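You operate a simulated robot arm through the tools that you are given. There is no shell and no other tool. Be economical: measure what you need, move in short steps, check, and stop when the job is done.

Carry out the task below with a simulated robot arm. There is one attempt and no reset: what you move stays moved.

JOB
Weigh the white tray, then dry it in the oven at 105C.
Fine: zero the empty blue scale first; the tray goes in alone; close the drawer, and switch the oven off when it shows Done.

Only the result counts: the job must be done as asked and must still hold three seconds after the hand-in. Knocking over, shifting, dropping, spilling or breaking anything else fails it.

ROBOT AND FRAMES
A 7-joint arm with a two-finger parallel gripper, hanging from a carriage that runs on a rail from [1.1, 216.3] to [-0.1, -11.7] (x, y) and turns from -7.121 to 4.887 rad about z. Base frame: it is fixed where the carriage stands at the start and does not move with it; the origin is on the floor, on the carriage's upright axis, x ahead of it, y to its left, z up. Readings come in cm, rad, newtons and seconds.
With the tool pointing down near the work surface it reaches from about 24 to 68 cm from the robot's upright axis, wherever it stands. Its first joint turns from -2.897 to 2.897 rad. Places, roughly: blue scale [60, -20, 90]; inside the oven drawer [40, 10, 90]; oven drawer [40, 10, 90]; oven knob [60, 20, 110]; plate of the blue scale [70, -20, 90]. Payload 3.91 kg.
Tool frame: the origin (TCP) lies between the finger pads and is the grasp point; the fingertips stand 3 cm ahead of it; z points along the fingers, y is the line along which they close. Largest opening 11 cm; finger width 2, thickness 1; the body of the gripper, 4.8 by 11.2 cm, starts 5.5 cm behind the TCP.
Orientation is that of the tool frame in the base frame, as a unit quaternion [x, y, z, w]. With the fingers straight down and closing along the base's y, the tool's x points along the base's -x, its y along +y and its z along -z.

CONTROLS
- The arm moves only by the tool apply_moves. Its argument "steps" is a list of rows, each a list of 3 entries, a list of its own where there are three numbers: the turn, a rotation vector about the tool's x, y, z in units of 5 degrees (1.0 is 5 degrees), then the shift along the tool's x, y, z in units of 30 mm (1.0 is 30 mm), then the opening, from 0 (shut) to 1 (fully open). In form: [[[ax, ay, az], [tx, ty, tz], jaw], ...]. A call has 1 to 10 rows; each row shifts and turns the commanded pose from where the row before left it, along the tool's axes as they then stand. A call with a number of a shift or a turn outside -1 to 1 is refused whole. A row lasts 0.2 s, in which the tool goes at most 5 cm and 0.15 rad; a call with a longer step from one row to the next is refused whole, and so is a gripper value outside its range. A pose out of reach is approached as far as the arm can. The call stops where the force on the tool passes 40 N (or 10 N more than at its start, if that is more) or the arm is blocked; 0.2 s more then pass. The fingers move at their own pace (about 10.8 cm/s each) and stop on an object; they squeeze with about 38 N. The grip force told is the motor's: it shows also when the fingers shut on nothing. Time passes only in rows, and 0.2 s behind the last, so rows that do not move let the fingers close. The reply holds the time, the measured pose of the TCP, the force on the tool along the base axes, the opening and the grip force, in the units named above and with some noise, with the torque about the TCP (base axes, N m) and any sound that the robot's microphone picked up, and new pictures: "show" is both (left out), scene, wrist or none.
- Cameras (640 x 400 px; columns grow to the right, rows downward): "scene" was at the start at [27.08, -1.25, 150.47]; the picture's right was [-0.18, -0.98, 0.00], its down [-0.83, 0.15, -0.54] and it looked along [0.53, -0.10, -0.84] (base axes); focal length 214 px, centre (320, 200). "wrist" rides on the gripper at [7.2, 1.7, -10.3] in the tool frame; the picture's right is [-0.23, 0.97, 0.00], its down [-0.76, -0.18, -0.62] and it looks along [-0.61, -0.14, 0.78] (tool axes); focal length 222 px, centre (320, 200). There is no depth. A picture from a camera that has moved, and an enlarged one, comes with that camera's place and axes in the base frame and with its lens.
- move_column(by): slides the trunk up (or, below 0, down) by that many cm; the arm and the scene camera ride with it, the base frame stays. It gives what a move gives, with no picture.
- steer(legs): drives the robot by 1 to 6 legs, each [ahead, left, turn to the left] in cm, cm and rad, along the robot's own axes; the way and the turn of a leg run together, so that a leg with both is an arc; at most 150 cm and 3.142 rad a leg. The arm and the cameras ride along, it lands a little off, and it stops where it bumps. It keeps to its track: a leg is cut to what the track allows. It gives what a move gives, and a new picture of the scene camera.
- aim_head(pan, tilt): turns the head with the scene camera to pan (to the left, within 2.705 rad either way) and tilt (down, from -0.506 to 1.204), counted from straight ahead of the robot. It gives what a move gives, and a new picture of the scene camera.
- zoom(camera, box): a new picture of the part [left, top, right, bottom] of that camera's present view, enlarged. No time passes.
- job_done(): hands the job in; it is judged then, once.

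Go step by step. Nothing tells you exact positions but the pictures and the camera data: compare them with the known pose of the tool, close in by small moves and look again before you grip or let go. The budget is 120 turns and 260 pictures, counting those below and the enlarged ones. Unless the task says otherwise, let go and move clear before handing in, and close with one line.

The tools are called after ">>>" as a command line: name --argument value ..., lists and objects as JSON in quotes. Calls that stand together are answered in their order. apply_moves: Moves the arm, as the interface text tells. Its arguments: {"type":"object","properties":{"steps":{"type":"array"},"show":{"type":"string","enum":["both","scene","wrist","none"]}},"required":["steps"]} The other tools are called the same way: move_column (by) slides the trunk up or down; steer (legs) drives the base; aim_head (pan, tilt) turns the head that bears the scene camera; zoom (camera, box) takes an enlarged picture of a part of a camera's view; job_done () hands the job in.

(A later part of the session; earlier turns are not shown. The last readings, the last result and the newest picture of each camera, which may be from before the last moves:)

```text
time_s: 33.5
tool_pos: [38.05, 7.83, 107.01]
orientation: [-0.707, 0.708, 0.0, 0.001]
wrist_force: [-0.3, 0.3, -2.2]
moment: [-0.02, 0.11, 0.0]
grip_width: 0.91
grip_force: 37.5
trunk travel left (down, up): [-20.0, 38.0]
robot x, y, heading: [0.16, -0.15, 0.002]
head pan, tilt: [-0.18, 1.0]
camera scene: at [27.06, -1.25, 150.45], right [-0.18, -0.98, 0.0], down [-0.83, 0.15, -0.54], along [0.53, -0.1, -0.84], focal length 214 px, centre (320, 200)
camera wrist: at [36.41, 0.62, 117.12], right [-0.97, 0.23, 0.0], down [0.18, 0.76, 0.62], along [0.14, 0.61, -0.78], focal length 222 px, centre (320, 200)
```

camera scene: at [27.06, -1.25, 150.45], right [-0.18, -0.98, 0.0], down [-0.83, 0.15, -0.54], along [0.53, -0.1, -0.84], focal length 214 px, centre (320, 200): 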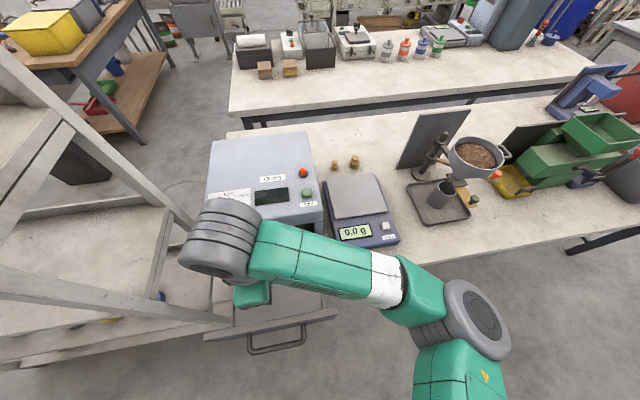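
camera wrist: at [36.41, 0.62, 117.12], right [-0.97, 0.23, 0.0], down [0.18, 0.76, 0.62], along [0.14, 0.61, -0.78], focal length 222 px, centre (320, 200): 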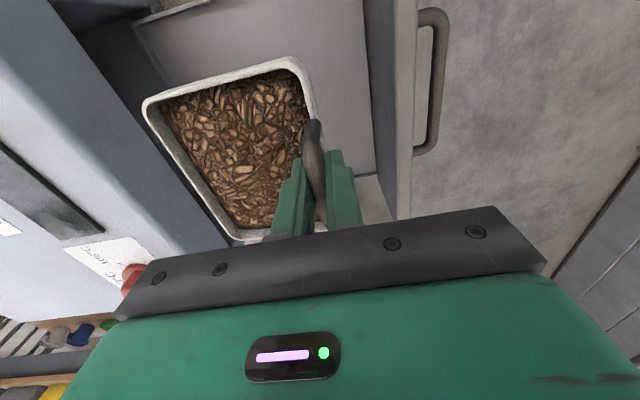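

The grip is stable. I'll carry the tray to the right, staying in front of the oven.

>>> apply_moves --steps '[[[0, 0, 0], [0.3, 0, 0], 0], [[0, 0, 0], [0.6, 0, 0], 0], [[0, 0, 0], [0.8, 0, 0], 0], [[0, 0, 0], [0.9, 0, 0], 0], [[0, 0, 0], [0.9, 0, 0], 0], [[0, 0, 0], [0.9, 0, 0], 0], [[0, 0, 0], [0.9, 0, 0], 0], [[0, 0, 0], [0.9, 0, 0], 0], [[0, 0, 0], [0.9, 0, 0], 0], [[0, 0, 0], [0.7, 0, 0], 0]]' --show "none"

>>> apply_moves --steps '[[[0, 0, 0], [0.6, -0.2, 0], 0], [[0, 0, 0], [0.6, -0.5, 0], 0], [[0, 0, 0], [0.4, -0.8, 0], 0], [[0, 0, 0], [0.15, -0.9, 0], 0], [[0, 0, 0], [0, -0.9, 0], 0], [[0, 0, 0], [0, -0.9, 0], 0], [[0, 0, 0], [0, -0.9, 0], 0], [[0, 0, 0], [0, -0.7, 0], 0], [[0, 0, 0], [0, -0.3, 0], 0], [[0, 0, 0], [0, 0, 0], 0]]'

```text
time_s: 35.7
tool_pos: [38.36, -15.54, 107.05]
orientation: [0.707, -0.707, 0.0, 0.0]
wrist_force: [0.0, -0.1, -2.5]
moment: [-0.02, 0.08, 0.01]
grip_width: 0.89
grip_force: 37.5
trunk travel left (down, up): [-20.0, 38.0]
robot x, y, heading: [-0.04, 0.01, 0.001]
head pan, tilt: [-0.18, 1.0]
```

```text
time_s: 37.9
tool_pos: [56.44, -20.82, 107.07]
orientation: [0.707, -0.707, 0.0, 0.0]
wrist_force: [0.3, 0.1, -2.1]
moment: [0.0, 0.12, 0.0]
grip_width: 0.89
grip_force: 38.1
trunk travel left (down, up): [-20.0, 38.0]
robot x, y, heading: [-0.32, -0.07, -0.002]
head pan, tilt: [-0.18, 1.0]
camera scene: at [27.06, -1.24, 150.45], right [-0.18, -0.98, 0.0], down [-0.83, 0.15, -0.54], along [0.53, -0.1, -0.84], focal length 214 px, centre (320, 200)
camera wrist: at [54.69, -28.01, 117.24], right [-0.97, 0.23, 0.0], down [0.18, 0.76, 0.62], along [0.14, 0.61, -0.78], focal length 222 px, centre (320, 200)
```

scene: 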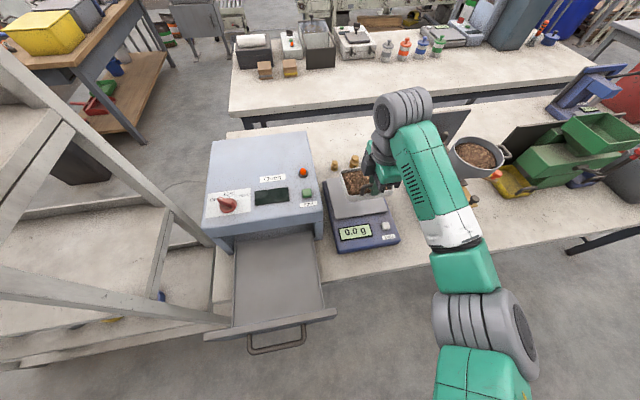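
wrist: 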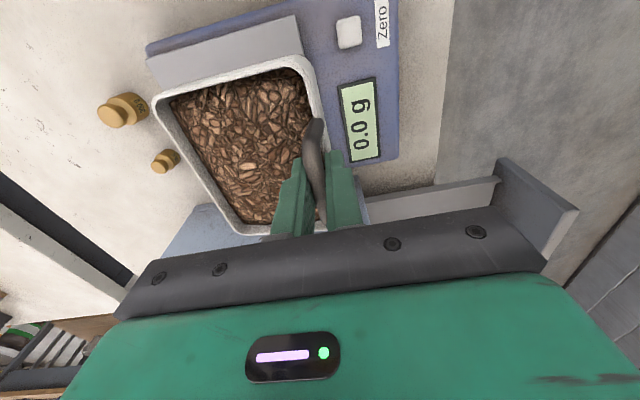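

The plate spans x 57–73, so I'll move 3.5 cm further forward to centre the tray, then lower it slowly and watch the reading.

>>> apply_moves --steps '[[[0, 0, 0], [0, -0.4, 0], 0], [[0, 0, 0], [0, -0.5, 0], 0], [[0, 0, 0], [0, -0.27, 0.1], 0], [[0, 0, 0], [0, 0, 0.4], 0], [[0, 0, 0], [0, 0, 0.5], 0], [[0, 0, 0], [0, 0, 0.5], 0], [[0, 0, 0], [0, 0, 0.5], 0], [[0, 0, 0], [0, 0, 0.3], 0], [[0, 0, 0], [0, 0, 0.2], 0], [[0, 0, 0], [0, 0, 0], 0]]'

>>> zoom --camera "scene" --box '[310, 130, 420, 260]'

```text
time_s: 40.1
tool_pos: [60.04, -20.81, 99.44]
orientation: [0.707, -0.707, -0.001, 0.0]
wrist_force: [-0.4, 0.1, -3.0]
moment: [0.0, 0.11, -0.01]
grip_width: 0.91
grip_force: 38.2
trunk travel left (down, up): [-20.0, 38.0]
robot x, y, heading: [0.34, -0.07, -0.006]
head pan, tilt: [-0.18, 1.0]
camera scene: at [27.05, -1.24, 150.44], right [-0.18, -0.98, 0.0], down [-0.83, 0.15, -0.54], along [0.53, -0.1, -0.84], focal length 214 px, centre (320, 200)
camera wrist: at [58.24, -28.0, 109.66], right [-0.97, 0.23, 0.0], down [0.18, 0.76, 0.62], along [0.14, 0.61, -0.78], focal length 222 px, centre (320, 200)
```

scene: 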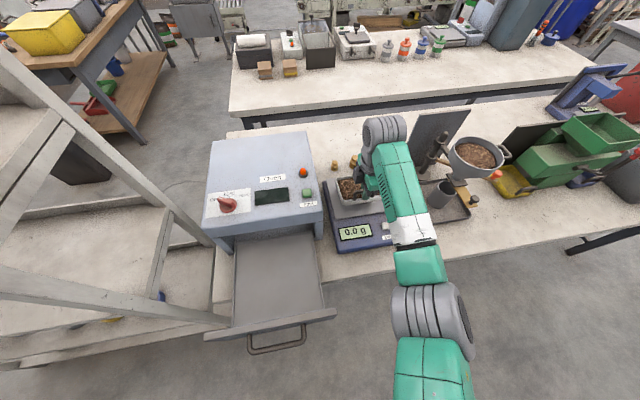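
wrist: 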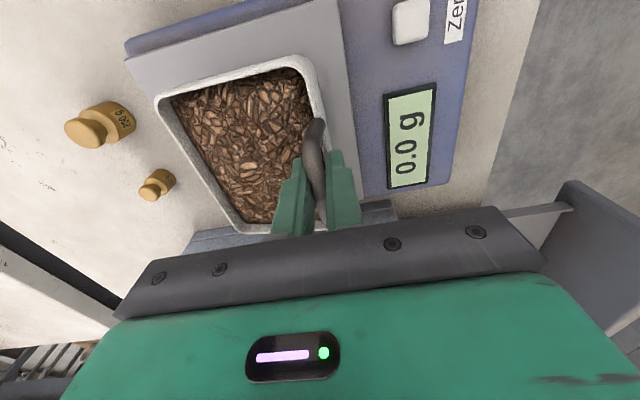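

```text
3.08 times, centred on (365, 195) of scene
camera zoom: at [27.05, -1.24, 150.44], right [-0.18, -0.98, 0.0], down [-0.83, 0.15, -0.54], along [0.53, -0.1, -0.84], focal length 660 px, centre (182, 215)
```

zoom: 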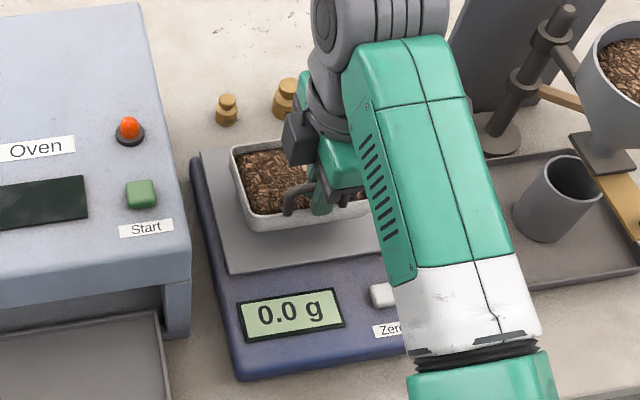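

>>> apply_moves --steps '[[[0, 0, 0], [0.25, 0, 0.2], 0], [[0, 0, 0], [0, 0, 0.2], 0], [[0, 0, 0], [0, 0, 0.15], 0], [[0, 0, 0], [0, 0, 0.1], 0], [[0, 0, 0], [0, 0, 0.1], 0], [[0, 0, 0], [0, 0, 0.08], 0], [[0, 0, 0], [0, 0, 0.0], 0]]' --show "wrist"

```text
time_s: 41.7
tool_pos: [59.93, -21.54, 97.18]
orientation: [0.708, -0.707, 0.0, 0.0]
wrist_force: [-0.8, -0.7, -0.1]
moment: [-0.07, -0.07, -0.04]
grip_width: 0.89
grip_force: 37.8
trunk travel left (down, up): [-20.0, 38.0]
robot x, y, heading: [0.13, 0.08, -0.002]
head pan, tilt: [-0.18, 1.0]
camera wrist: at [58.21, -28.78, 107.21], right [-0.97, 0.23, 0.0], down [0.18, 0.76, 0.62], along [0.14, 0.61, -0.78], focal length 222 px, centre (320, 200)
```

wrist: 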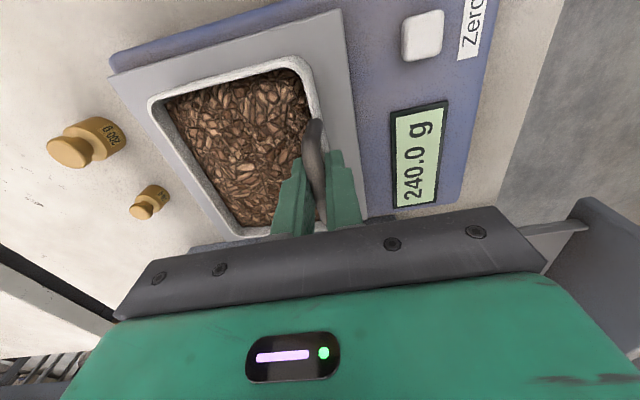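

The tray rests on the plate. I'll release it and rise a little to take a free reading.

>>> apply_moves --steps '[[[0, 0, 0], [0, 0, 0], 0.3], [[0, 0, 0], [0, 0, 0], 0.3], [[0, 0, 0], [0, 0, 0], 0.3], [[0, 0, 0], [0, 0, -0.4], 0.3], [[0, 0, 0], [0, 0, -0.6], 0.3], [[0, 0, 0], [0, 0, 0], 0.3], [[0, 0, 0], [0, 0, 0], 0.3], [[0, 0, 0], [0, 0, 0], 0.3], [[0, 0, 0], [0, 0, 0], 0.3], [[0, 0, 0], [0, 0, 0], 0.3]]' --show "wrist"

>>> zoom --camera "wrist" --box '[180, 40, 480, 240]'

>>> zoom --camera "scene" --box '[310, 130, 420, 260]'

```text
time_s: 43.9
tool_pos: [60.08, -21.49, 100.08]
orientation: [-0.707, 0.707, 0.0, -0.001]
wrist_force: [-0.5, 0.0, 0.6]
moment: [-0.01, -0.01, 0.0]
grip_width: 3.3
grip_force: 0.0
trunk travel left (down, up): [-20.0, 38.0]
robot x, y, heading: [-0.15, 0.12, -0.004]
head pan, tilt: [-0.18, 1.0]
camera wrist: at [58.23, -28.73, 110.19], right [-0.97, 0.23, 0.0], down [0.18, 0.76, 0.62], along [0.14, 0.61, -0.78], focal length 222 px, centre (320, 200)
```

wrist: 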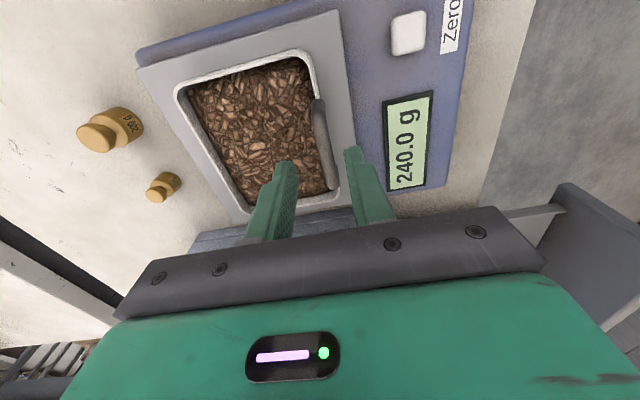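

```text
2.00 times, centred on (330, 140) of wrist
camera zoom: at [58.23, -28.73, 110.19], right [-0.97, 0.23, 0.0], down [0.18, 0.76, 0.62], along [0.14, 0.61, -0.78], focal length 444 px, centre (300, 320)
```

zoom: 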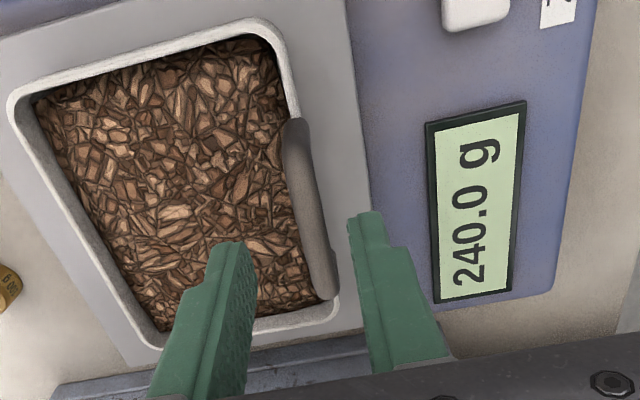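

```text
3.08 times, centred on (365, 195) of scene
camera zoom: at [27.06, -1.25, 150.45], right [-0.18, -0.98, 0.0], down [-0.83, 0.15, -0.54], along [0.53, -0.1, -0.84], focal length 660 px, centre (182, 215)
```

zoom: 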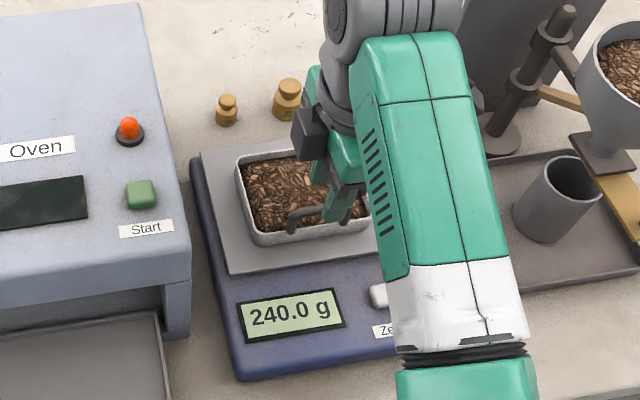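

The reading is a steady 240.0 g. I'll regrip at the same pose and lift.

>>> apply_moves --steps '[[[0, 0, 0], [0, 0, 0.3], 0.3], [[0, 0, 0], [0, 0, 0.3], 0.3], [[0, 0, 0], [0, 0, 0.2], 0.3], [[0, 0, 0], [0, 0, 0.18], 0.3], [[0, 0, 0], [0, 0, 0], 0], [[0, 0, 0], [0, 0, 0], 0], [[0, 0, 0], [0, 0, 0], 0], [[0, 0, 0], [0, 0, -0.1], 0], [[0, 0, 0], [0, 0, -0.2], 0], [[0, 0, 0], [0, 0, -0.3], 0]]' --show "wrist"

```text
time_s: 46.1
tool_pos: [60.05, -21.57, 98.74]
orientation: [-0.707, 0.707, 0.0, 0.0]
wrist_force: [-0.1, 0.5, -2.6]
moment: [0.0, 0.13, -0.03]
grip_width: 0.92
grip_force: 37.8
trunk travel left (down, up): [-20.0, 38.0]
robot x, y, heading: [0.23, -0.2, -0.0]
head pan, tilt: [-0.18, 1.0]
camera wrist: at [58.26, -28.76, 109.04], right [-0.97, 0.23, 0.0], down [0.18, 0.76, 0.62], along [0.14, 0.61, -0.78], focal length 222 px, centre (320, 200)
```

wrist: 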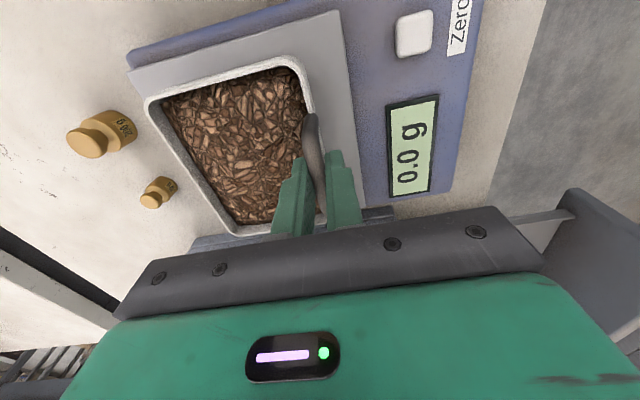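

The tray is lifted and the scale is back at 0.0 g. I'll return the tray along the same path.

>>> apply_moves --steps '[[[0, 0, 0], [0, 0, -0.4], 0], [[0, 0, 0], [0, 0, -0.6], 0], [[0, 0, 0], [0, 0.1, -0.7], 0], [[0, 0, 0], [0, 0.4, -0.6], 0], [[0, 0, 0], [0, 0.7, -0.35], 0], [[0, 0, 0], [0, 0.9, -0.1], 0], [[0, 0, 0], [0, 0.9, 0], 0], [[0, 0, 0], [0, 0.9, 0], 0], [[0, 0, 0], [0, 0.9, 0], 0], [[0, 0, 0], [0, 0.9, 0], 0]]' --show "none"

>>> apply_moves --steps '[[[0, 0, 0], [-0.1, 0.8, 0], 0], [[0, 0, 0], [-0.4, 0.5, 0], 0], [[0, 0, 0], [-0.7, 0.27, 0], 0], [[0, 0, 0], [-0.9, 0, 0], 0], [[0, 0, 0], [-0.9, 0, 0], 0], [[0, 0, 0], [-0.9, 0, 0], 0], [[0, 0, 0], [-0.9, 0, 0], 0], [[0, 0, 0], [-0.9, 0, 0], 0], [[0, 0, 0], [-0.9, 0, 0], 0], [[0, 0, 0], [-0.9, 0, 0], 0]]' --show "none"

>>> apply_moves --steps '[[[0, 0, 0], [-0.9, 0, 0], 0], [[0, 0, 0], [-0.7, 0, 0], 0], [[0, 0, 0], [-0.4, 0, 0], 0], [[0, 0, 0], [-0.2, 0, 0], 0], [[0, 0, 0], [0, 0, 0], 0]]'

```text
time_s: 48.3
tool_pos: [42.79, -21.67, 107.16]
orientation: [0.707, -0.707, 0.0, -0.001]
wrist_force: [0.0, 0.9, -2.6]
moment: [0.02, 0.09, -0.03]
grip_width: 0.91
grip_force: 38.0
trunk travel left (down, up): [-20.0, 38.0]
robot x, y, heading: [-0.23, -0.12, 0.002]
head pan, tilt: [-0.18, 1.0]
```

```text
time_s: 50.5
tool_pos: [38.15, 0.82, 107.08]
orientation: [0.707, -0.707, -0.001, 0.0]
wrist_force: [0.1, 0.3, -2.7]
moment: [0.02, 0.07, -0.01]
grip_width: 0.91
grip_force: 38.3
trunk travel left (down, up): [-20.0, 38.0]
robot x, y, heading: [0.21, 0.13, -0.002]
head pan, tilt: [-0.18, 1.0]
```

```text
time_s: 51.7
tool_pos: [38.23, 7.44, 107.04]
orientation: [0.707, -0.707, 0.0, -0.001]
wrist_force: [0.3, 0.3, -2.7]
moment: [-0.01, 0.08, 0.02]
grip_width: 0.93
grip_force: 38.0
trunk travel left (down, up): [-20.0, 38.0]
robot x, y, heading: [0.17, -0.11, -0.004]
head pan, tilt: [-0.18, 1.0]
camera scene: at [27.06, -1.25, 150.45], right [-0.18, -0.98, 0.0], down [-0.83, 0.15, -0.54], along [0.53, -0.1, -0.84], focal length 214 px, centre (320, 200)
camera wrist: at [36.45, 0.23, 117.18], right [-0.97, 0.23, 0.0], down [0.18, 0.76, 0.62], along [0.14, 0.61, -0.78], focal length 222 px, centre (320, 200)
```

scene: 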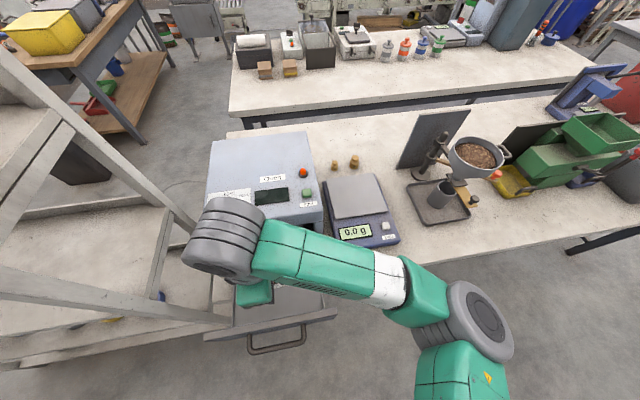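
wrist: 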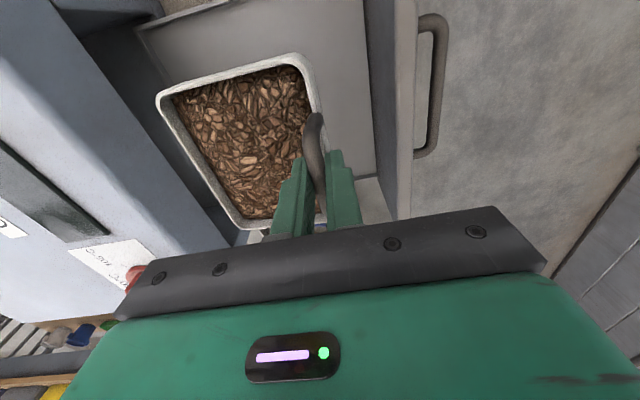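

I'll lower the tray back into the drawer.

>>> apply_moves --steps '[[[0, 0, 0], [-0.1, 0, 0.4], 0], [[0, 0, 0], [0, 0, 0.6], 0], [[0, 0, 0], [0, 0, 0.7], 0], [[0, 0, 0], [0, 0, 0.7], 0], [[0, 0, 0], [0, 0, 0.6], 0], [[0, 0, 0], [0, 0, 0.5], 0], [[0, 0, 0], [0, 0, 0.3], 0], [[0, 0, 0], [0, 0, 0.2], 0], [[0, 0, 0], [0, 0, 0.15], 0], [[0, 0, 0], [0, 0, 0.1], 0]]' --show "wrist"

```text
time_s: 54.0
tool_pos: [38.48, 7.79, 94.63]
orientation: [0.707, -0.707, 0.001, -0.002]
wrist_force: [-1.0, 0.2, 26.7]
moment: [-0.47, 0.0, -0.03]
grip_width: 0.93
grip_force: 37.7
trunk travel left (down, up): [-20.0, 38.0]
robot x, y, heading: [-0.3, -0.24, -0.0]
head pan, tilt: [-0.18, 1.0]
stopped in row 10: the force on the tool passed its limit at 43 N (the readings are from after the stop); the commanded pose is now the measured one
camera wrist: at [36.58, 0.6, 104.87], right [-0.97, 0.23, -0.01], down [0.17, 0.76, 0.63], along [0.15, 0.61, -0.78], focal length 222 px, centre (320, 200)
```

wrist: 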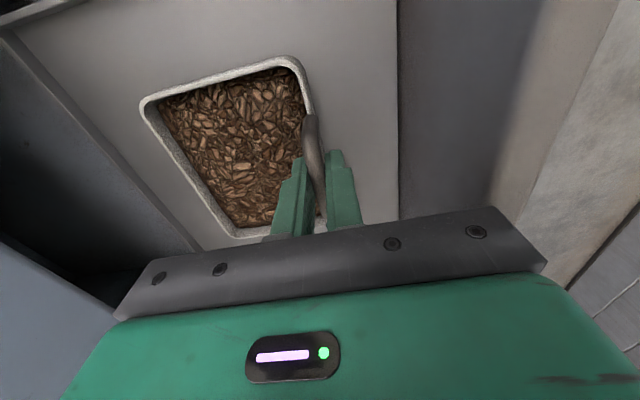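

The tray is down on the drawer floor. I'll ease off, release, and rise to check.

>>> apply_moves --steps '[[[0, 0, 0], [0, 0, -0.05], 0], [[0, 0, 0], [0, 0, 0], 0.3], [[0, 0, 0], [0, 0, 0], 0.3], [[0, 0, 0], [0, 0, 0], 0.3], [[0, 0, 0], [0, 0, -0.5], 0.3], [[0, 0, 0], [0, 0, -0.8], 0.3], [[0, 0, 0], [0, 0, -0.8], 0.3], [[0, 0, 0], [0, 0, -0.8], 0.3], [[0, 0, 0], [0, 0, -0.8], 0.3], [[0, 0, 0], [0, 0, -0.8], 0.3]]' --show "wrist"

>>> zoom --camera "wrist" --box '[130, 0, 470, 200]'

```text
time_s: 56.2
tool_pos: [37.97, 7.7, 108.08]
orientation: [0.707, -0.707, 0.0, -0.001]
wrist_force: [-0.6, 0.1, 0.0]
moment: [0.02, -0.01, 0.01]
grip_width: 3.29
grip_force: 0.0
trunk travel left (down, up): [-20.0, 38.0]
robot x, y, heading: [-0.07, 0.53, -0.001]
head pan, tilt: [-0.18, 1.0]
camera wrist: at [36.31, 0.59, 118.37], right [-0.97, 0.23, 0.0], down [0.18, 0.76, 0.62], along [0.14, 0.61, -0.78], focal length 222 px, centre (320, 200)
```

wrist: 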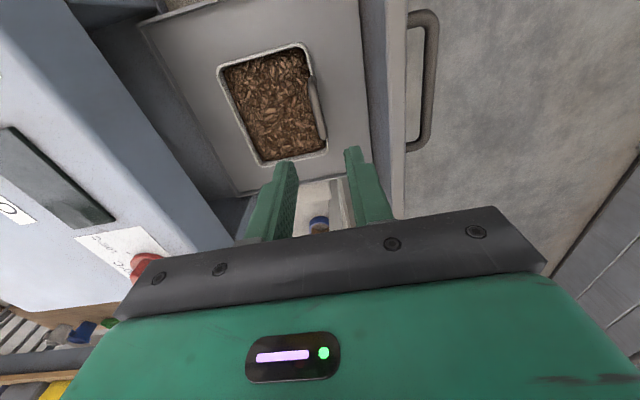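

```text
1.88 times, centred on (300, 100) of wrist
camera zoom: at [36.31, 0.59, 118.37], right [-0.97, 0.23, 0.0], down [0.18, 0.76, 0.62], along [0.14, 0.61, -0.78], focal length 418 px, centre (358, 388)
```

zoom: 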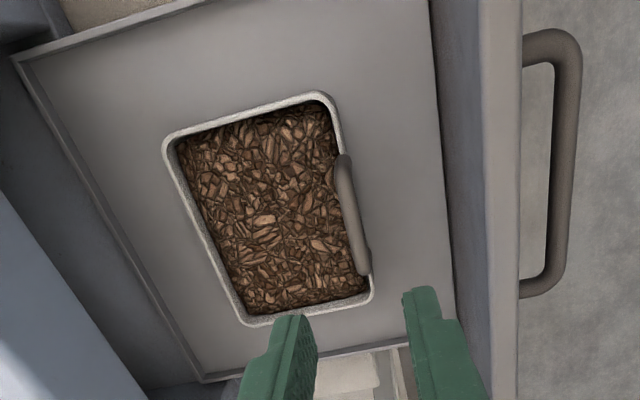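

The tray sits alone and flat in the drawer. Next I'll turn the gripper back and look at the drawer front so I can push it shut.

>>> apply_moves --steps '[[[0, 0, 1], [0, 0, -0.2], 0], [[0, 0, 1], [0, 0, -0.2], 0], [[0, 0, 1], [0, 0, 0], 0], [[0, 0, 1], [0, 0, 0], 0], [[0, 0, 1], [0, 0, 0], 0], [[0, 0, 1], [0, 0, 0], 0], [[0, 0, 1], [0, 0, 0], 0], [[0, 0, 1], [0, 0, 0], 0], [[0, 0, 1], [0, 0, 0], 0], [[0, 0, 1], [0, 0, 0], 0]]' --show "none"

>>> apply_moves --steps '[[[0, 0, 1], [0, 0, 0], 0], [[0, 0, 1], [0, 0, 0], 0], [[0, 0, 1], [0, 0, 0], 0], [[0, 0, 1], [0, 0, 0], 0], [[0, 0, 1], [0, 0, 0], 0], [[0, 0, 1], [0, 0, 0], 0], [[0, 0, 1], [0, 0, 0], 0], [[0, 0, 1], [0, 0, 0], 0], [[0, 0, 0], [1, 0, 0], 0], [[0, 0, 0], [1, 0, 0], 0]]'

```text
time_s: 58.4
tool_pos: [38.17, 7.82, 109.49]
orientation: [-0.341, 0.94, 0.0, 0.003]
wrist_force: [-0.3, -0.1, 1.1]
moment: [0.0, 0.0, 0.0]
grip_width: 0.0
grip_force: 37.7
trunk travel left (down, up): [-20.0, 38.0]
robot x, y, heading: [0.28, 0.24, -0.004]
head pan, tilt: [-0.18, 1.0]
```

```text
time_s: 60.6
tool_pos: [32.05, 7.68, 109.35]
orientation: [0.001, 1.0, 0.001, 0.001]
wrist_force: [0.2, 0.0, -1.0]
moment: [0.0, 0.02, 0.01]
grip_width: 0.0
grip_force: 37.6
trunk travel left (down, up): [-20.0, 38.0]
robot x, y, heading: [0.13, 0.22, -0.003]
head pan, tilt: [-0.18, 1.0]
camera scene: at [27.07, -1.25, 150.45], right [-0.18, -0.98, 0.0], down [-0.83, 0.15, -0.54], along [0.53, -0.1, -0.84], focal length 214 px, centre (320, 200)
camera wrist: at [24.8, 9.43, 119.55], right [0.23, 0.97, 0.0], down [0.76, -0.18, 0.63], along [0.61, -0.14, -0.78], focal length 222 px, centre (320, 200)
```

scene: 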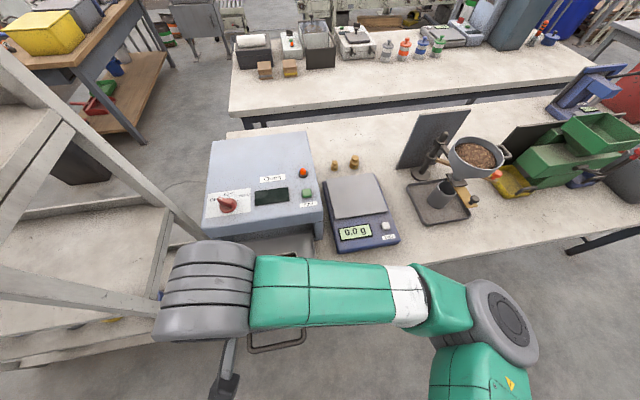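
wrist: 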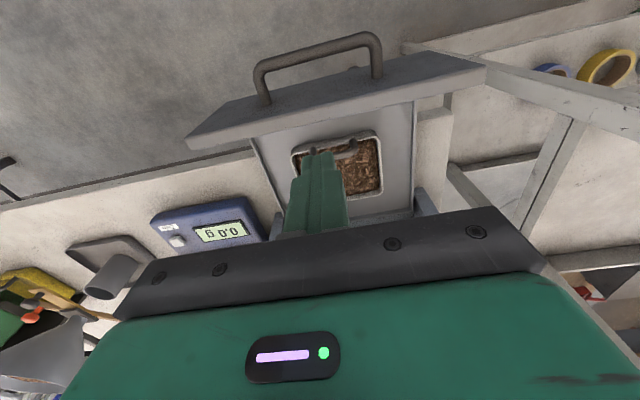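

>>> zoom --camera "wrist" --box '[170, 0, 500, 220]'

```text
1.82 times, centred on (335, 110) of wrist
camera zoom: at [24.8, 9.43, 119.55], right [0.23, 0.97, 0.0], down [0.76, -0.18, 0.63], along [0.61, -0.14, -0.78], focal length 404 px, centre (293, 364)
```

zoom: 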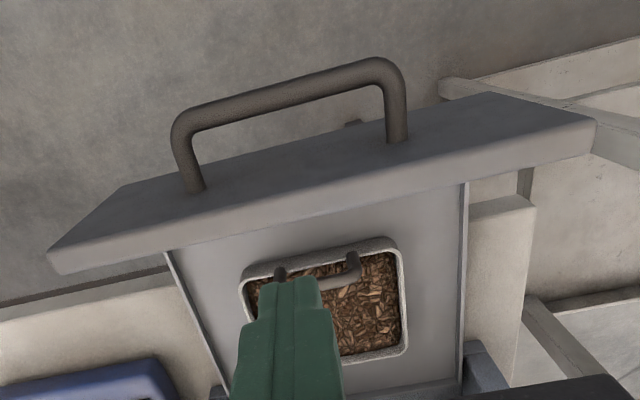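

The drawer front's outer face is at x≈30.6, its top at z≈99, with the handle at z≈93 and y 2.6–14. I'll bring the closed fingers down in front of the panel, above the handle, at y≈8.

>>> apply_moves --steps '[[[0, 0, 0], [0.9, 0, 0], 0], [[0, 0, 0], [0.65, 0, 0.2], 0], [[0, 0, 0], [0, 0, 0.8], 0], [[0, 0, 0], [0, 0, 0.8], 0], [[0, 0, 0], [0, 0, 0.8], 0], [[0, 0, 0], [0, 0, 0.6], 0], [[0, 0, 0], [0, 0, 0.4], 0], [[0, 0, 0], [0, 0, 0.15], 0]]' --show "wrist"

>>> zoom --camera "wrist" --box '[170, 0, 500, 220]'

```text
time_s: 62.4
tool_pos: [27.57, 7.73, 98.12]
orientation: [0.0, 1.0, 0.001, 0.002]
wrist_force: [-0.3, -0.1, -0.1]
moment: [-0.01, 0.02, 0.03]
grip_width: 0.02
grip_force: 37.4
trunk travel left (down, up): [-20.0, 38.0]
robot x, y, heading: [-0.07, -0.33, 0.004]
head pan, tilt: [-0.18, 1.0]
camera wrist: at [20.31, 9.59, 108.29], right [0.23, 0.97, 0.0], down [0.76, -0.18, 0.63], along [0.61, -0.14, -0.78], focal length 222 px, centre (320, 200)
```

wrist: 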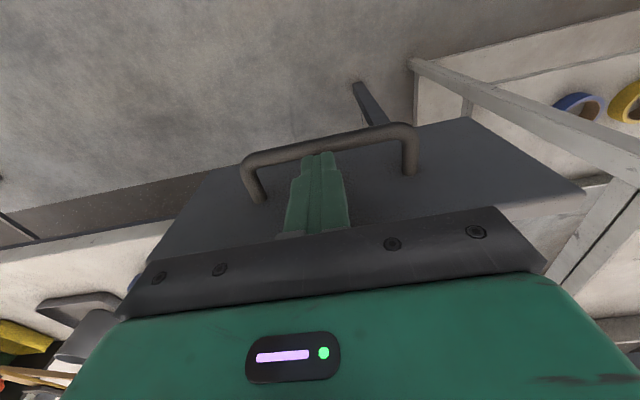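

```text
1.82 times, centred on (335, 110) of wrist
camera zoom: at [20.31, 9.59, 108.29], right [0.23, 0.97, 0.0], down [0.76, -0.18, 0.63], along [0.61, -0.14, -0.78], focal length 404 px, centre (293, 364)
```

zoom: 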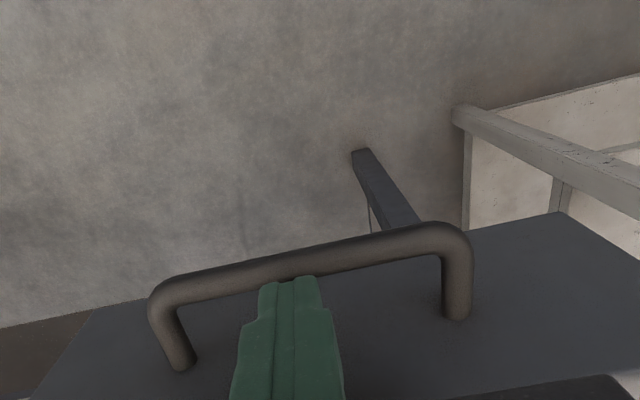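

The fingers are in front of the panel and above the handle. I'll push the drawer in.

>>> apply_moves --steps '[[[0, 0, 0], [-0.3, 0.02, 0], 0], [[0, 0, 0], [-0.3, 0, 0], 0], [[0, 0, 0], [-0.3, 0, 0], 0], [[0, 0, 0], [-0.4, 0, 0], 0], [[0, 0, 0], [-0.4, 0, 0], 0], [[0, 0, 0], [-0.4, 0, 0], 0], [[0, 0, 0], [-0.4, 0, 0], 0], [[0, 0, 0], [-0.4, 0, 0], 0], [[0, 0, 0], [-0.4, 0, 0], 0], [[0, 0, 0], [-0.4, 0, 0], 0]]'

```text
time_s: 64.6
tool_pos: [38.79, 7.85, 98.12]
orientation: [0.0, 1.0, 0.0, 0.002]
wrist_force: [-0.2, 0.4, 0.0]
moment: [-0.03, -0.01, -0.02]
grip_width: 0.01
grip_force: 37.5
trunk travel left (down, up): [-20.0, 38.0]
robot x, y, heading: [0.38, -0.24, -0.001]
head pan, tilt: [-0.18, 1.0]
camera scene: at [27.06, -1.25, 150.45], right [-0.18, -0.98, 0.0], down [-0.83, 0.15, -0.54], along [0.53, -0.1, -0.84], focal length 214 px, centre (320, 200)
camera wrist: at [31.47, 9.64, 108.3], right [0.23, 0.97, 0.0], down [0.76, -0.18, 0.63], along [0.61, -0.14, -0.78], focal length 222 px, centre (320, 200)
```

scene: 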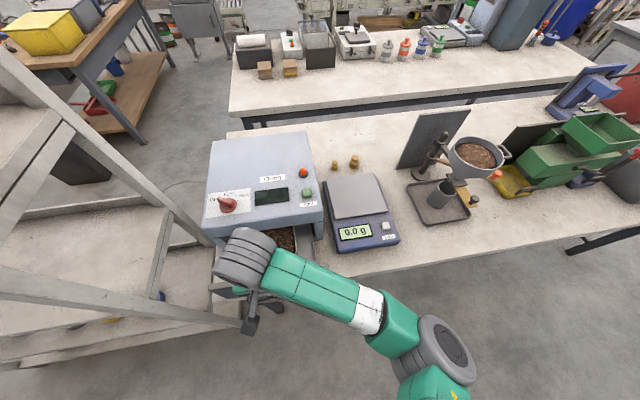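
wrist: 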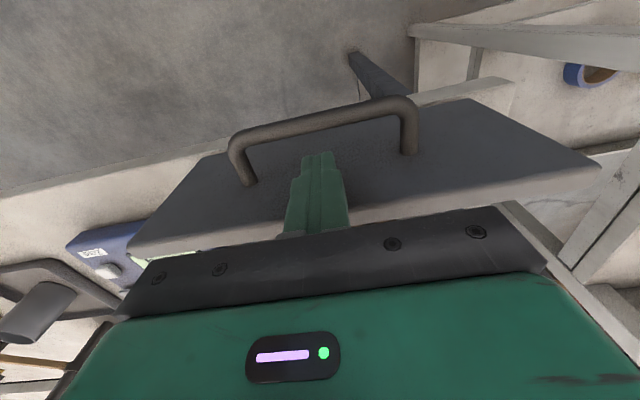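

The drawer is sliding in freely. I'll continue.

>>> apply_moves --steps '[[[0, 0, 0], [-0.4, 0, 0], 0], [[0, 0, 0], [-0.4, 0, 0], 0], [[0, 0, 0], [-0.4, 0, 0], 0], [[0, 0, 0], [-0.4, 0, 0], 0], [[0, 0, 0], [-0.4, 0, 0], 0], [[0, 0, 0], [-0.4, 0, 0], 0], [[0, 0, 0], [-0.3, 0, 0], 0], [[0, 0, 0], [-0.3, 0, 0], 0], [[0, 0, 0], [-0.2, 0, 0], 0], [[0, 0, 0], [-0.2, 0, 0], 0]]'

```text
time_s: 66.8
tool_pos: [48.95, 7.93, 98.18]
orientation: [0.001, 1.0, -0.001, 0.001]
wrist_force: [0.3, 0.3, 0.3]
moment: [0.05, 0.0, 0.01]
grip_width: 0.0
grip_force: 37.3
trunk travel left (down, up): [-20.0, 38.0]
robot x, y, heading: [-0.1, -0.24, 0.0]
head pan, tilt: [-0.18, 1.0]
camera scene: at [27.06, -1.25, 150.45], right [-0.18, -0.98, 0.0], down [-0.83, 0.15, -0.54], along [0.53, -0.1, -0.84], focal length 214 px, centre (320, 200)
camera wrist: at [41.61, 9.66, 108.32], right [0.23, 0.97, 0.0], down [0.76, -0.18, 0.63], along [0.61, -0.14, -0.78], focal length 222 px, centre (320, 200)
```

scene: 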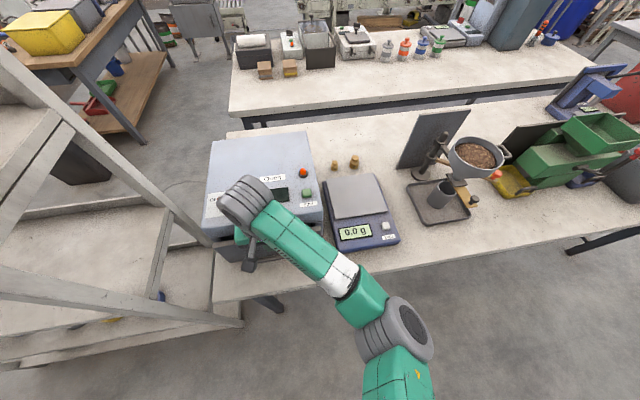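
wrist: 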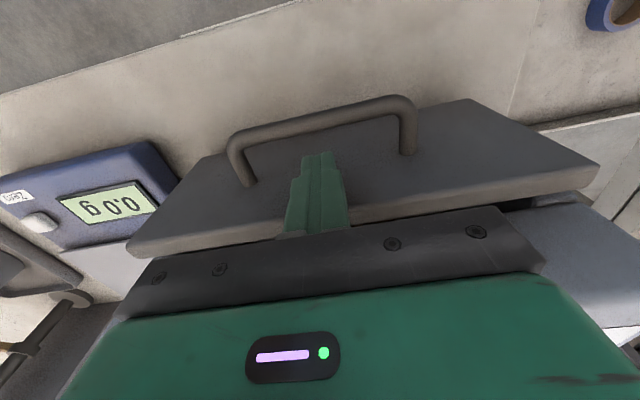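

>>> apply_moves --steps '[[[0, 0, 0], [-0.15, 0, 0], 0], [[0, 0, 0], [-0.15, 0, 0], 0], [[0, 0, 0], [-0.15, 0, 0], 0], [[0, 0, 0], [-0.1, 0, 0], 0], [[0, 0, 0], [-0.1, 0, 0], 0], [[0, 0, 0], [-0.1, 0, 0], 0]]'

>>> zoom --camera "scene" --box '[190, 130, 340, 290]'

```text
time_s: 68.1
tool_pos: [50.16, 7.78, 98.12]
orientation: [-0.002, 1.0, 0.0, -0.003]
wrist_force: [-29.2, -3.2, 12.8]
moment: [-0.1, -0.45, -0.22]
grip_width: 0.0
grip_force: 37.6
trunk travel left (down, up): [-20.0, 38.0]
robot x, y, heading: [0.04, 0.22, -0.001]
head pan, tilt: [-0.18, 1.0]
stopped in row 6: the force on the tool passed its limit at 44 N (the readings are from after the stop); the commanded pose is now the measured one
camera scene: at [26.81, -1.28, 150.37], right [-0.18, -0.98, 0.0], down [-0.83, 0.15, -0.54], along [0.53, -0.1, -0.84], focal length 214 px, centre (320, 200)
camera wrist: at [42.95, 9.58, 108.38], right [0.22, 0.97, 0.0], down [0.77, -0.17, 0.62], along [0.6, -0.14, -0.79], focal length 222 px, centre (320, 200)
```

scene: 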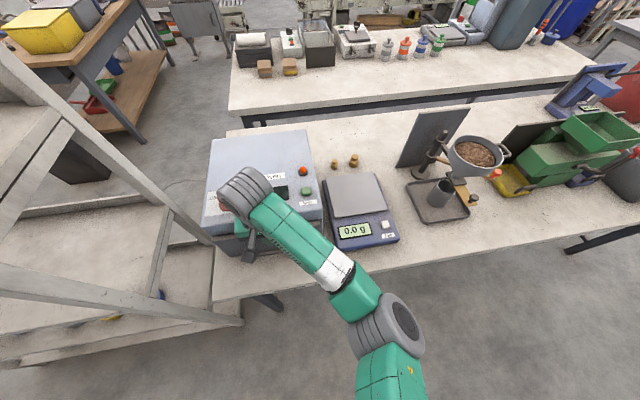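
wrist: 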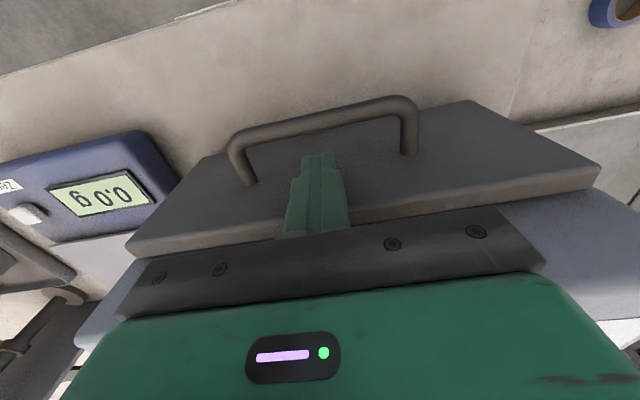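

```text
2.50 times, centred on (265, 210) of scene
camera zoom: at [26.81, -1.28, 150.37], right [-0.18, -0.98, 0.0], down [-0.83, 0.15, -0.54], along [0.53, -0.1, -0.84], focal length 536 px, centre (458, 175)
```

zoom: 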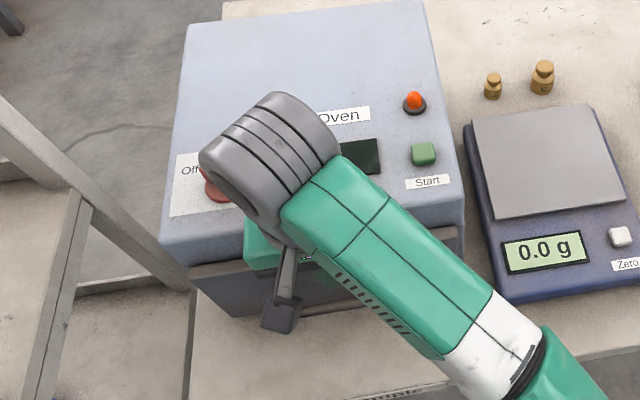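

It stopped at a hard end, so the drawer looks shut. I'll back off, rise and inspect.

>>> apply_moves --steps '[[[0, 0, 0], [0.3, 0, 0], 0], [[0, 0, 0], [0.9, 0, 0], 0], [[0, 0, 0], [0.9, 0, -0.3], 0], [[0, 0, 0], [0.3, 0, -0.9], 0], [[0, 0, 0], [0, 0, -1], 0], [[0, 0, 0], [0, 0, -1], 0], [[0, 0, 0], [0, 0, -1], 0], [[0, 0, 0], [0, 0, -1], 0], [[0, 0, 0], [0, 0, -1], 0], [[0, 0, 0], [0, 0, -1], 0]]'

>>> zoom --camera "wrist" --box '[200, 0, 640, 230]'

```text
time_s: 70.3
tool_pos: [43.47, 7.92, 119.77]
orientation: [-0.001, 1.0, 0.0, 0.0]
wrist_force: [-0.1, 0.6, -0.1]
moment: [-0.01, 0.02, -0.04]
grip_width: 0.0
grip_force: 37.6
trunk travel left (down, up): [-20.0, 38.0]
robot x, y, heading: [0.21, -0.13, -0.0]
head pan, tilt: [-0.18, 1.0]
camera scene: at [27.06, -1.25, 150.44], right [-0.18, -0.98, 0.0], down [-0.83, 0.15, -0.54], along [0.53, -0.1, -0.84], focal length 214 px, centre (320, 200)
camera wrist: at [36.16, 9.55, 129.98], right [0.23, 0.97, 0.0], down [0.76, -0.18, 0.62], along [0.61, -0.14, -0.78], focal length 222 px, centre (320, 200)
```

scene: 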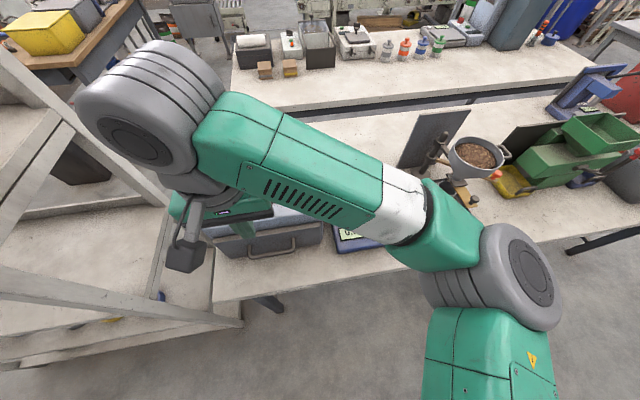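
wrist: 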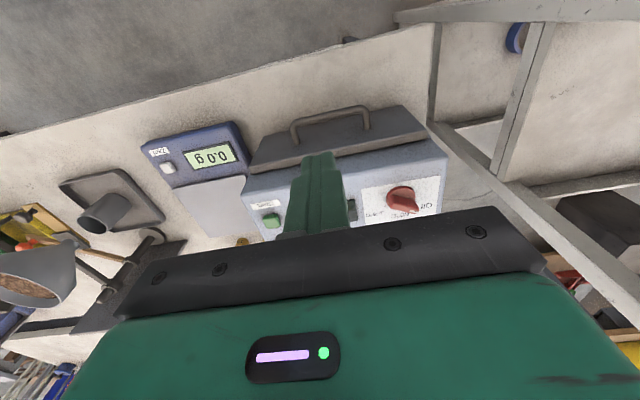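

```text
1.45 times, centred on (420, 115) of wrist
camera zoom: at [36.16, 9.55, 129.98], right [0.23, 0.97, 0.0], down [0.76, -0.18, 0.62], along [0.61, -0.14, -0.78], focal length 323 px, centre (174, 324)
```

zoom: 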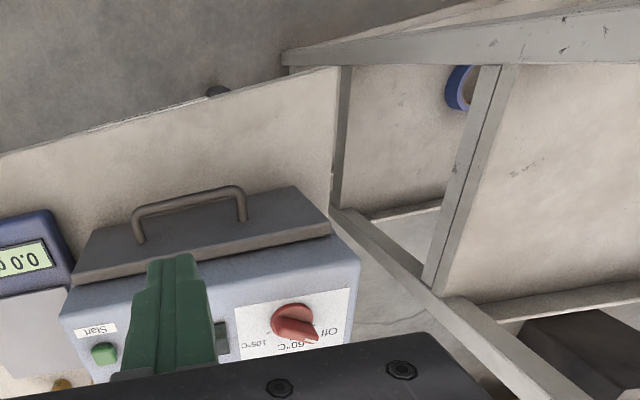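

The drawer is fully shut against the oven. The knob is at about [58.8, 16.7, 104] and points at Off, about 50° left of straight ahead; 105 °C lies about 55° to the right. I'll go above it and turn the gripper 50° to straddle the pointer blade.

>>> apply_moves --steps '[[[0, 0, 0], [-0.85, 0.49, 0], 0.4], [[0, 0, 0], [-0.85, 0.49, 0], 0.4], [[0, 0, 0], [-0.85, 0.49, 0], 0.4], [[0, 0, 0], [-0.85, 0.49, 0], 0.4], [[0, 0, 0], [-0.85, 0.49, 0], 0.4], [[0, 0, 0], [-0.85, 0.48, 0], 0.4], [[0, 0, -1], [0, 0, 0], 0.4], [[0, 0, -1], [0, 0, 0], 0.4], [[0, 0, -1], [0, 0, 0], 0.4], [[0, 0, -1], [0, 0, 0], 0.4]]' --show "none"

>>> apply_moves --steps '[[[0, 0, -1], [0, 0, 0], 0.4], [[0, 0, -1], [0, 0, 0], 0.4], [[0, 0, -1], [0, 0, 0], 0.4], [[0, 0, -1], [0, 0, 0], 0.4], [[0, 0, -1], [0, 0, 0], 0.4], [[0, 0, -1], [0, 0, 0], 0.4]]'

>>> zoom --camera "wrist" --box '[180, 20, 460, 220]'

```text
time_s: 72.5
tool_pos: [58.81, 16.62, 119.83]
orientation: [-0.176, 0.984, 0.0, 0.0]
wrist_force: [-0.2, 0.4, 0.7]
moment: [-0.02, -0.01, -0.02]
grip_width: 4.42
grip_force: 0.1
trunk travel left (down, up): [-20.0, 38.0]
robot x, y, heading: [0.14, -0.1, 0.001]
head pan, tilt: [-0.18, 1.0]
```

```text
time_s: 73.9
tool_pos: [58.7, 16.68, 119.97]
orientation: [-0.424, 0.906, 0.0, 0.0]
wrist_force: [0.4, 0.0, 0.2]
moment: [0.0, 0.0, 0.01]
grip_width: 4.39
grip_force: 0.0
trunk travel left (down, up): [-20.0, 38.0]
robot x, y, heading: [-0.21, -0.02, -0.005]
head pan, tilt: [-0.18, 1.0]
camera scene: at [27.06, -1.25, 150.45], right [-0.18, -0.98, 0.0], down [-0.83, 0.15, -0.54], along [0.53, -0.1, -0.84], focal length 214 px, centre (320, 200)
camera wrist: at [52.8, 12.28, 130.1], right [-0.6, 0.8, 0.0], down [0.62, 0.47, 0.62], along [0.5, 0.38, -0.78], focal length 222 px, centre (320, 200)
```

scene: 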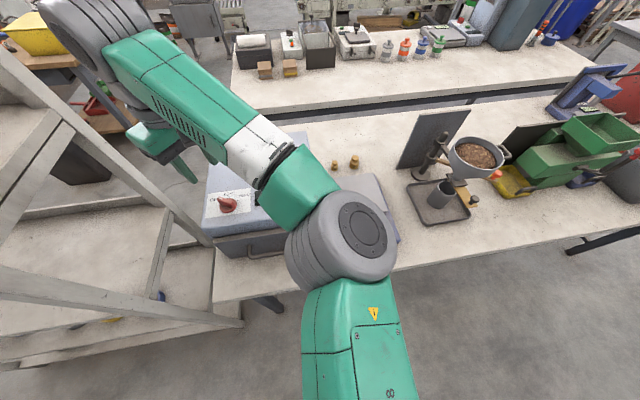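
wrist: 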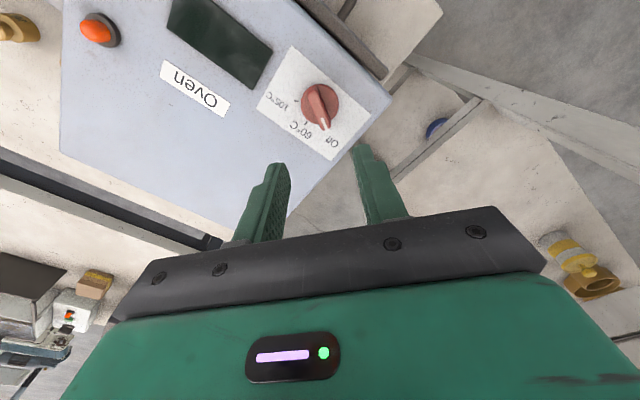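

```text
2.00 times, centred on (320, 120) of wrist
camera zoom: at [52.8, 12.28, 130.1], right [-0.6, 0.8, 0.0], down [0.62, 0.47, 0.62], along [0.5, 0.38, -0.78], focal length 444 px, centre (320, 360)
```

zoom: 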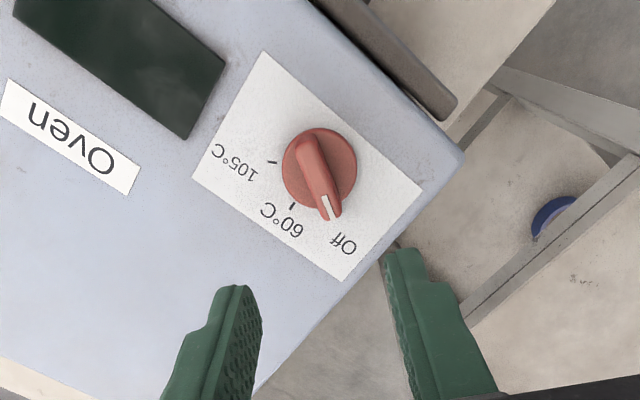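

The view is clear: Off is at about +60°, 60 °C at 0° and 105 °C at about −60°. I'll align the yaw to 60° and lower toward the blade.

>>> apply_moves --steps '[[[0, 0, -1], [0, 0, 0.4], 0.35], [[0, 0, -0.8], [0, 0, 0.6], 0.35], [[0, 0, 0], [0, 0, 0.7], 0.35], [[0, 0, 0], [0, 0, 0.7], 0.35], [[0, 0, 0], [0, 0, 0.5], 0.35], [[0, 0, 0], [0, 0, 0.4], 0.35]]' --show "wrist"

>>> zoom --camera "wrist" --box '[180, 20, 460, 220]'

```text
time_s: 75.3
tool_pos: [58.75, 16.6, 109.92]
orientation: [-0.492, 0.87, 0.0, 0.0]
wrist_force: [0.0, -0.7, -0.2]
moment: [-0.02, -0.01, 0.02]
grip_width: 3.84
grip_force: 0.1
trunk travel left (down, up): [-20.0, 38.0]
robot x, y, heading: [0.37, -0.03, 0.002]
head pan, tilt: [-0.18, 1.0]
camera wrist: at [53.54, 11.33, 120.12], right [-0.72, 0.69, 0.0], down [0.54, 0.56, 0.62], along [0.43, 0.45, -0.78], focal length 222 px, centre (320, 200)
```

wrist: 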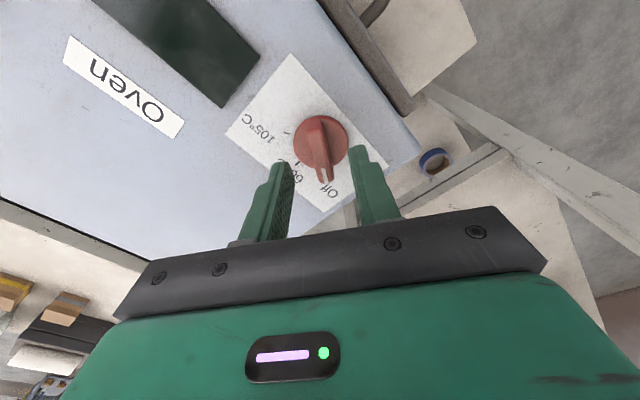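

```text
2.00 times, centred on (320, 120) of wrist
camera zoom: at [53.54, 11.33, 120.12], right [-0.72, 0.69, 0.0], down [0.54, 0.56, 0.62], along [0.43, 0.45, -0.78], focal length 444 px, centre (320, 360)
```

zoom: 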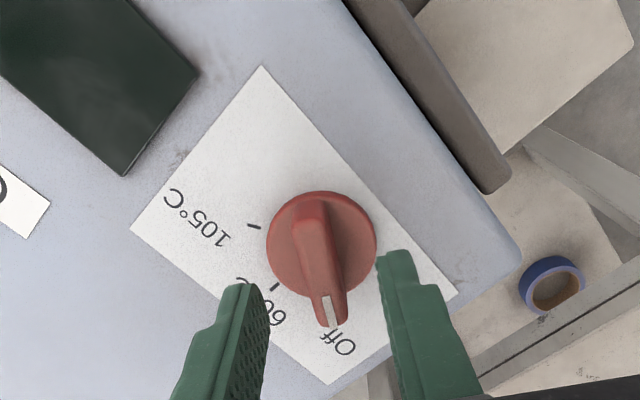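

The blade is centred between the fingers, with its top at z≈106.9. I'll lower the tips about 1.6 cm below the blade top and close.

>>> apply_moves --steps '[[[0, 0, 0], [0, 0, 0.2], 0.3], [[0, 0, 0], [0, 0, 0.2], 0.3], [[0, 0, 0], [0, 0, 0.1], 0.3], [[0, 0, 0], [0, 0, 0.05], 0.3], [[0, 0, 0], [0, 0, 0], 0.3]]' --show "wrist"

>>> zoom --camera "wrist" --box '[180, 50, 460, 250]'

```text
time_s: 76.5
tool_pos: [58.92, 16.8, 108.34]
orientation: [-0.493, 0.87, 0.0, 0.0]
wrist_force: [0.3, -0.2, -0.8]
moment: [0.01, 0.02, -0.02]
grip_width: 3.29
grip_force: 0.0
trunk travel left (down, up): [-20.0, 38.0]
robot x, y, heading: [-0.34, -0.25, 0.005]
head pan, tilt: [-0.18, 1.0]
camera wrist: at [53.63, 11.43, 118.52], right [-0.72, 0.69, 0.0], down [0.54, 0.56, 0.62], along [0.43, 0.45, -0.78], focal length 222 px, centre (320, 200)
```

wrist: 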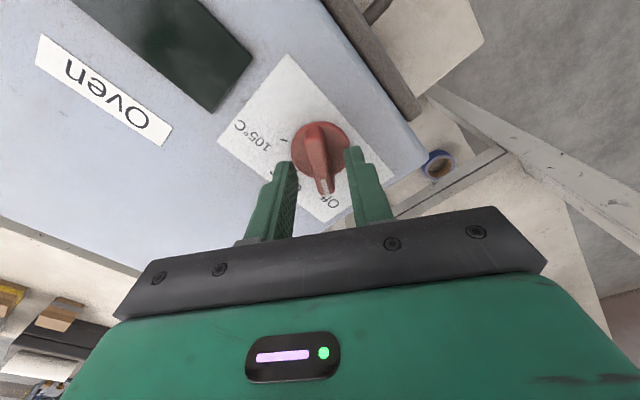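

```text
2.00 times, centred on (320, 150) of wrist
camera zoom: at [53.63, 11.43, 118.52], right [-0.72, 0.69, 0.0], down [0.54, 0.56, 0.62], along [0.43, 0.45, -0.78], focal length 444 px, centre (320, 300)
```

zoom: 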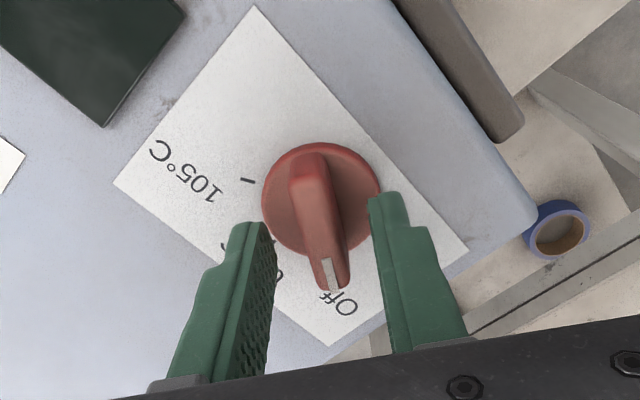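

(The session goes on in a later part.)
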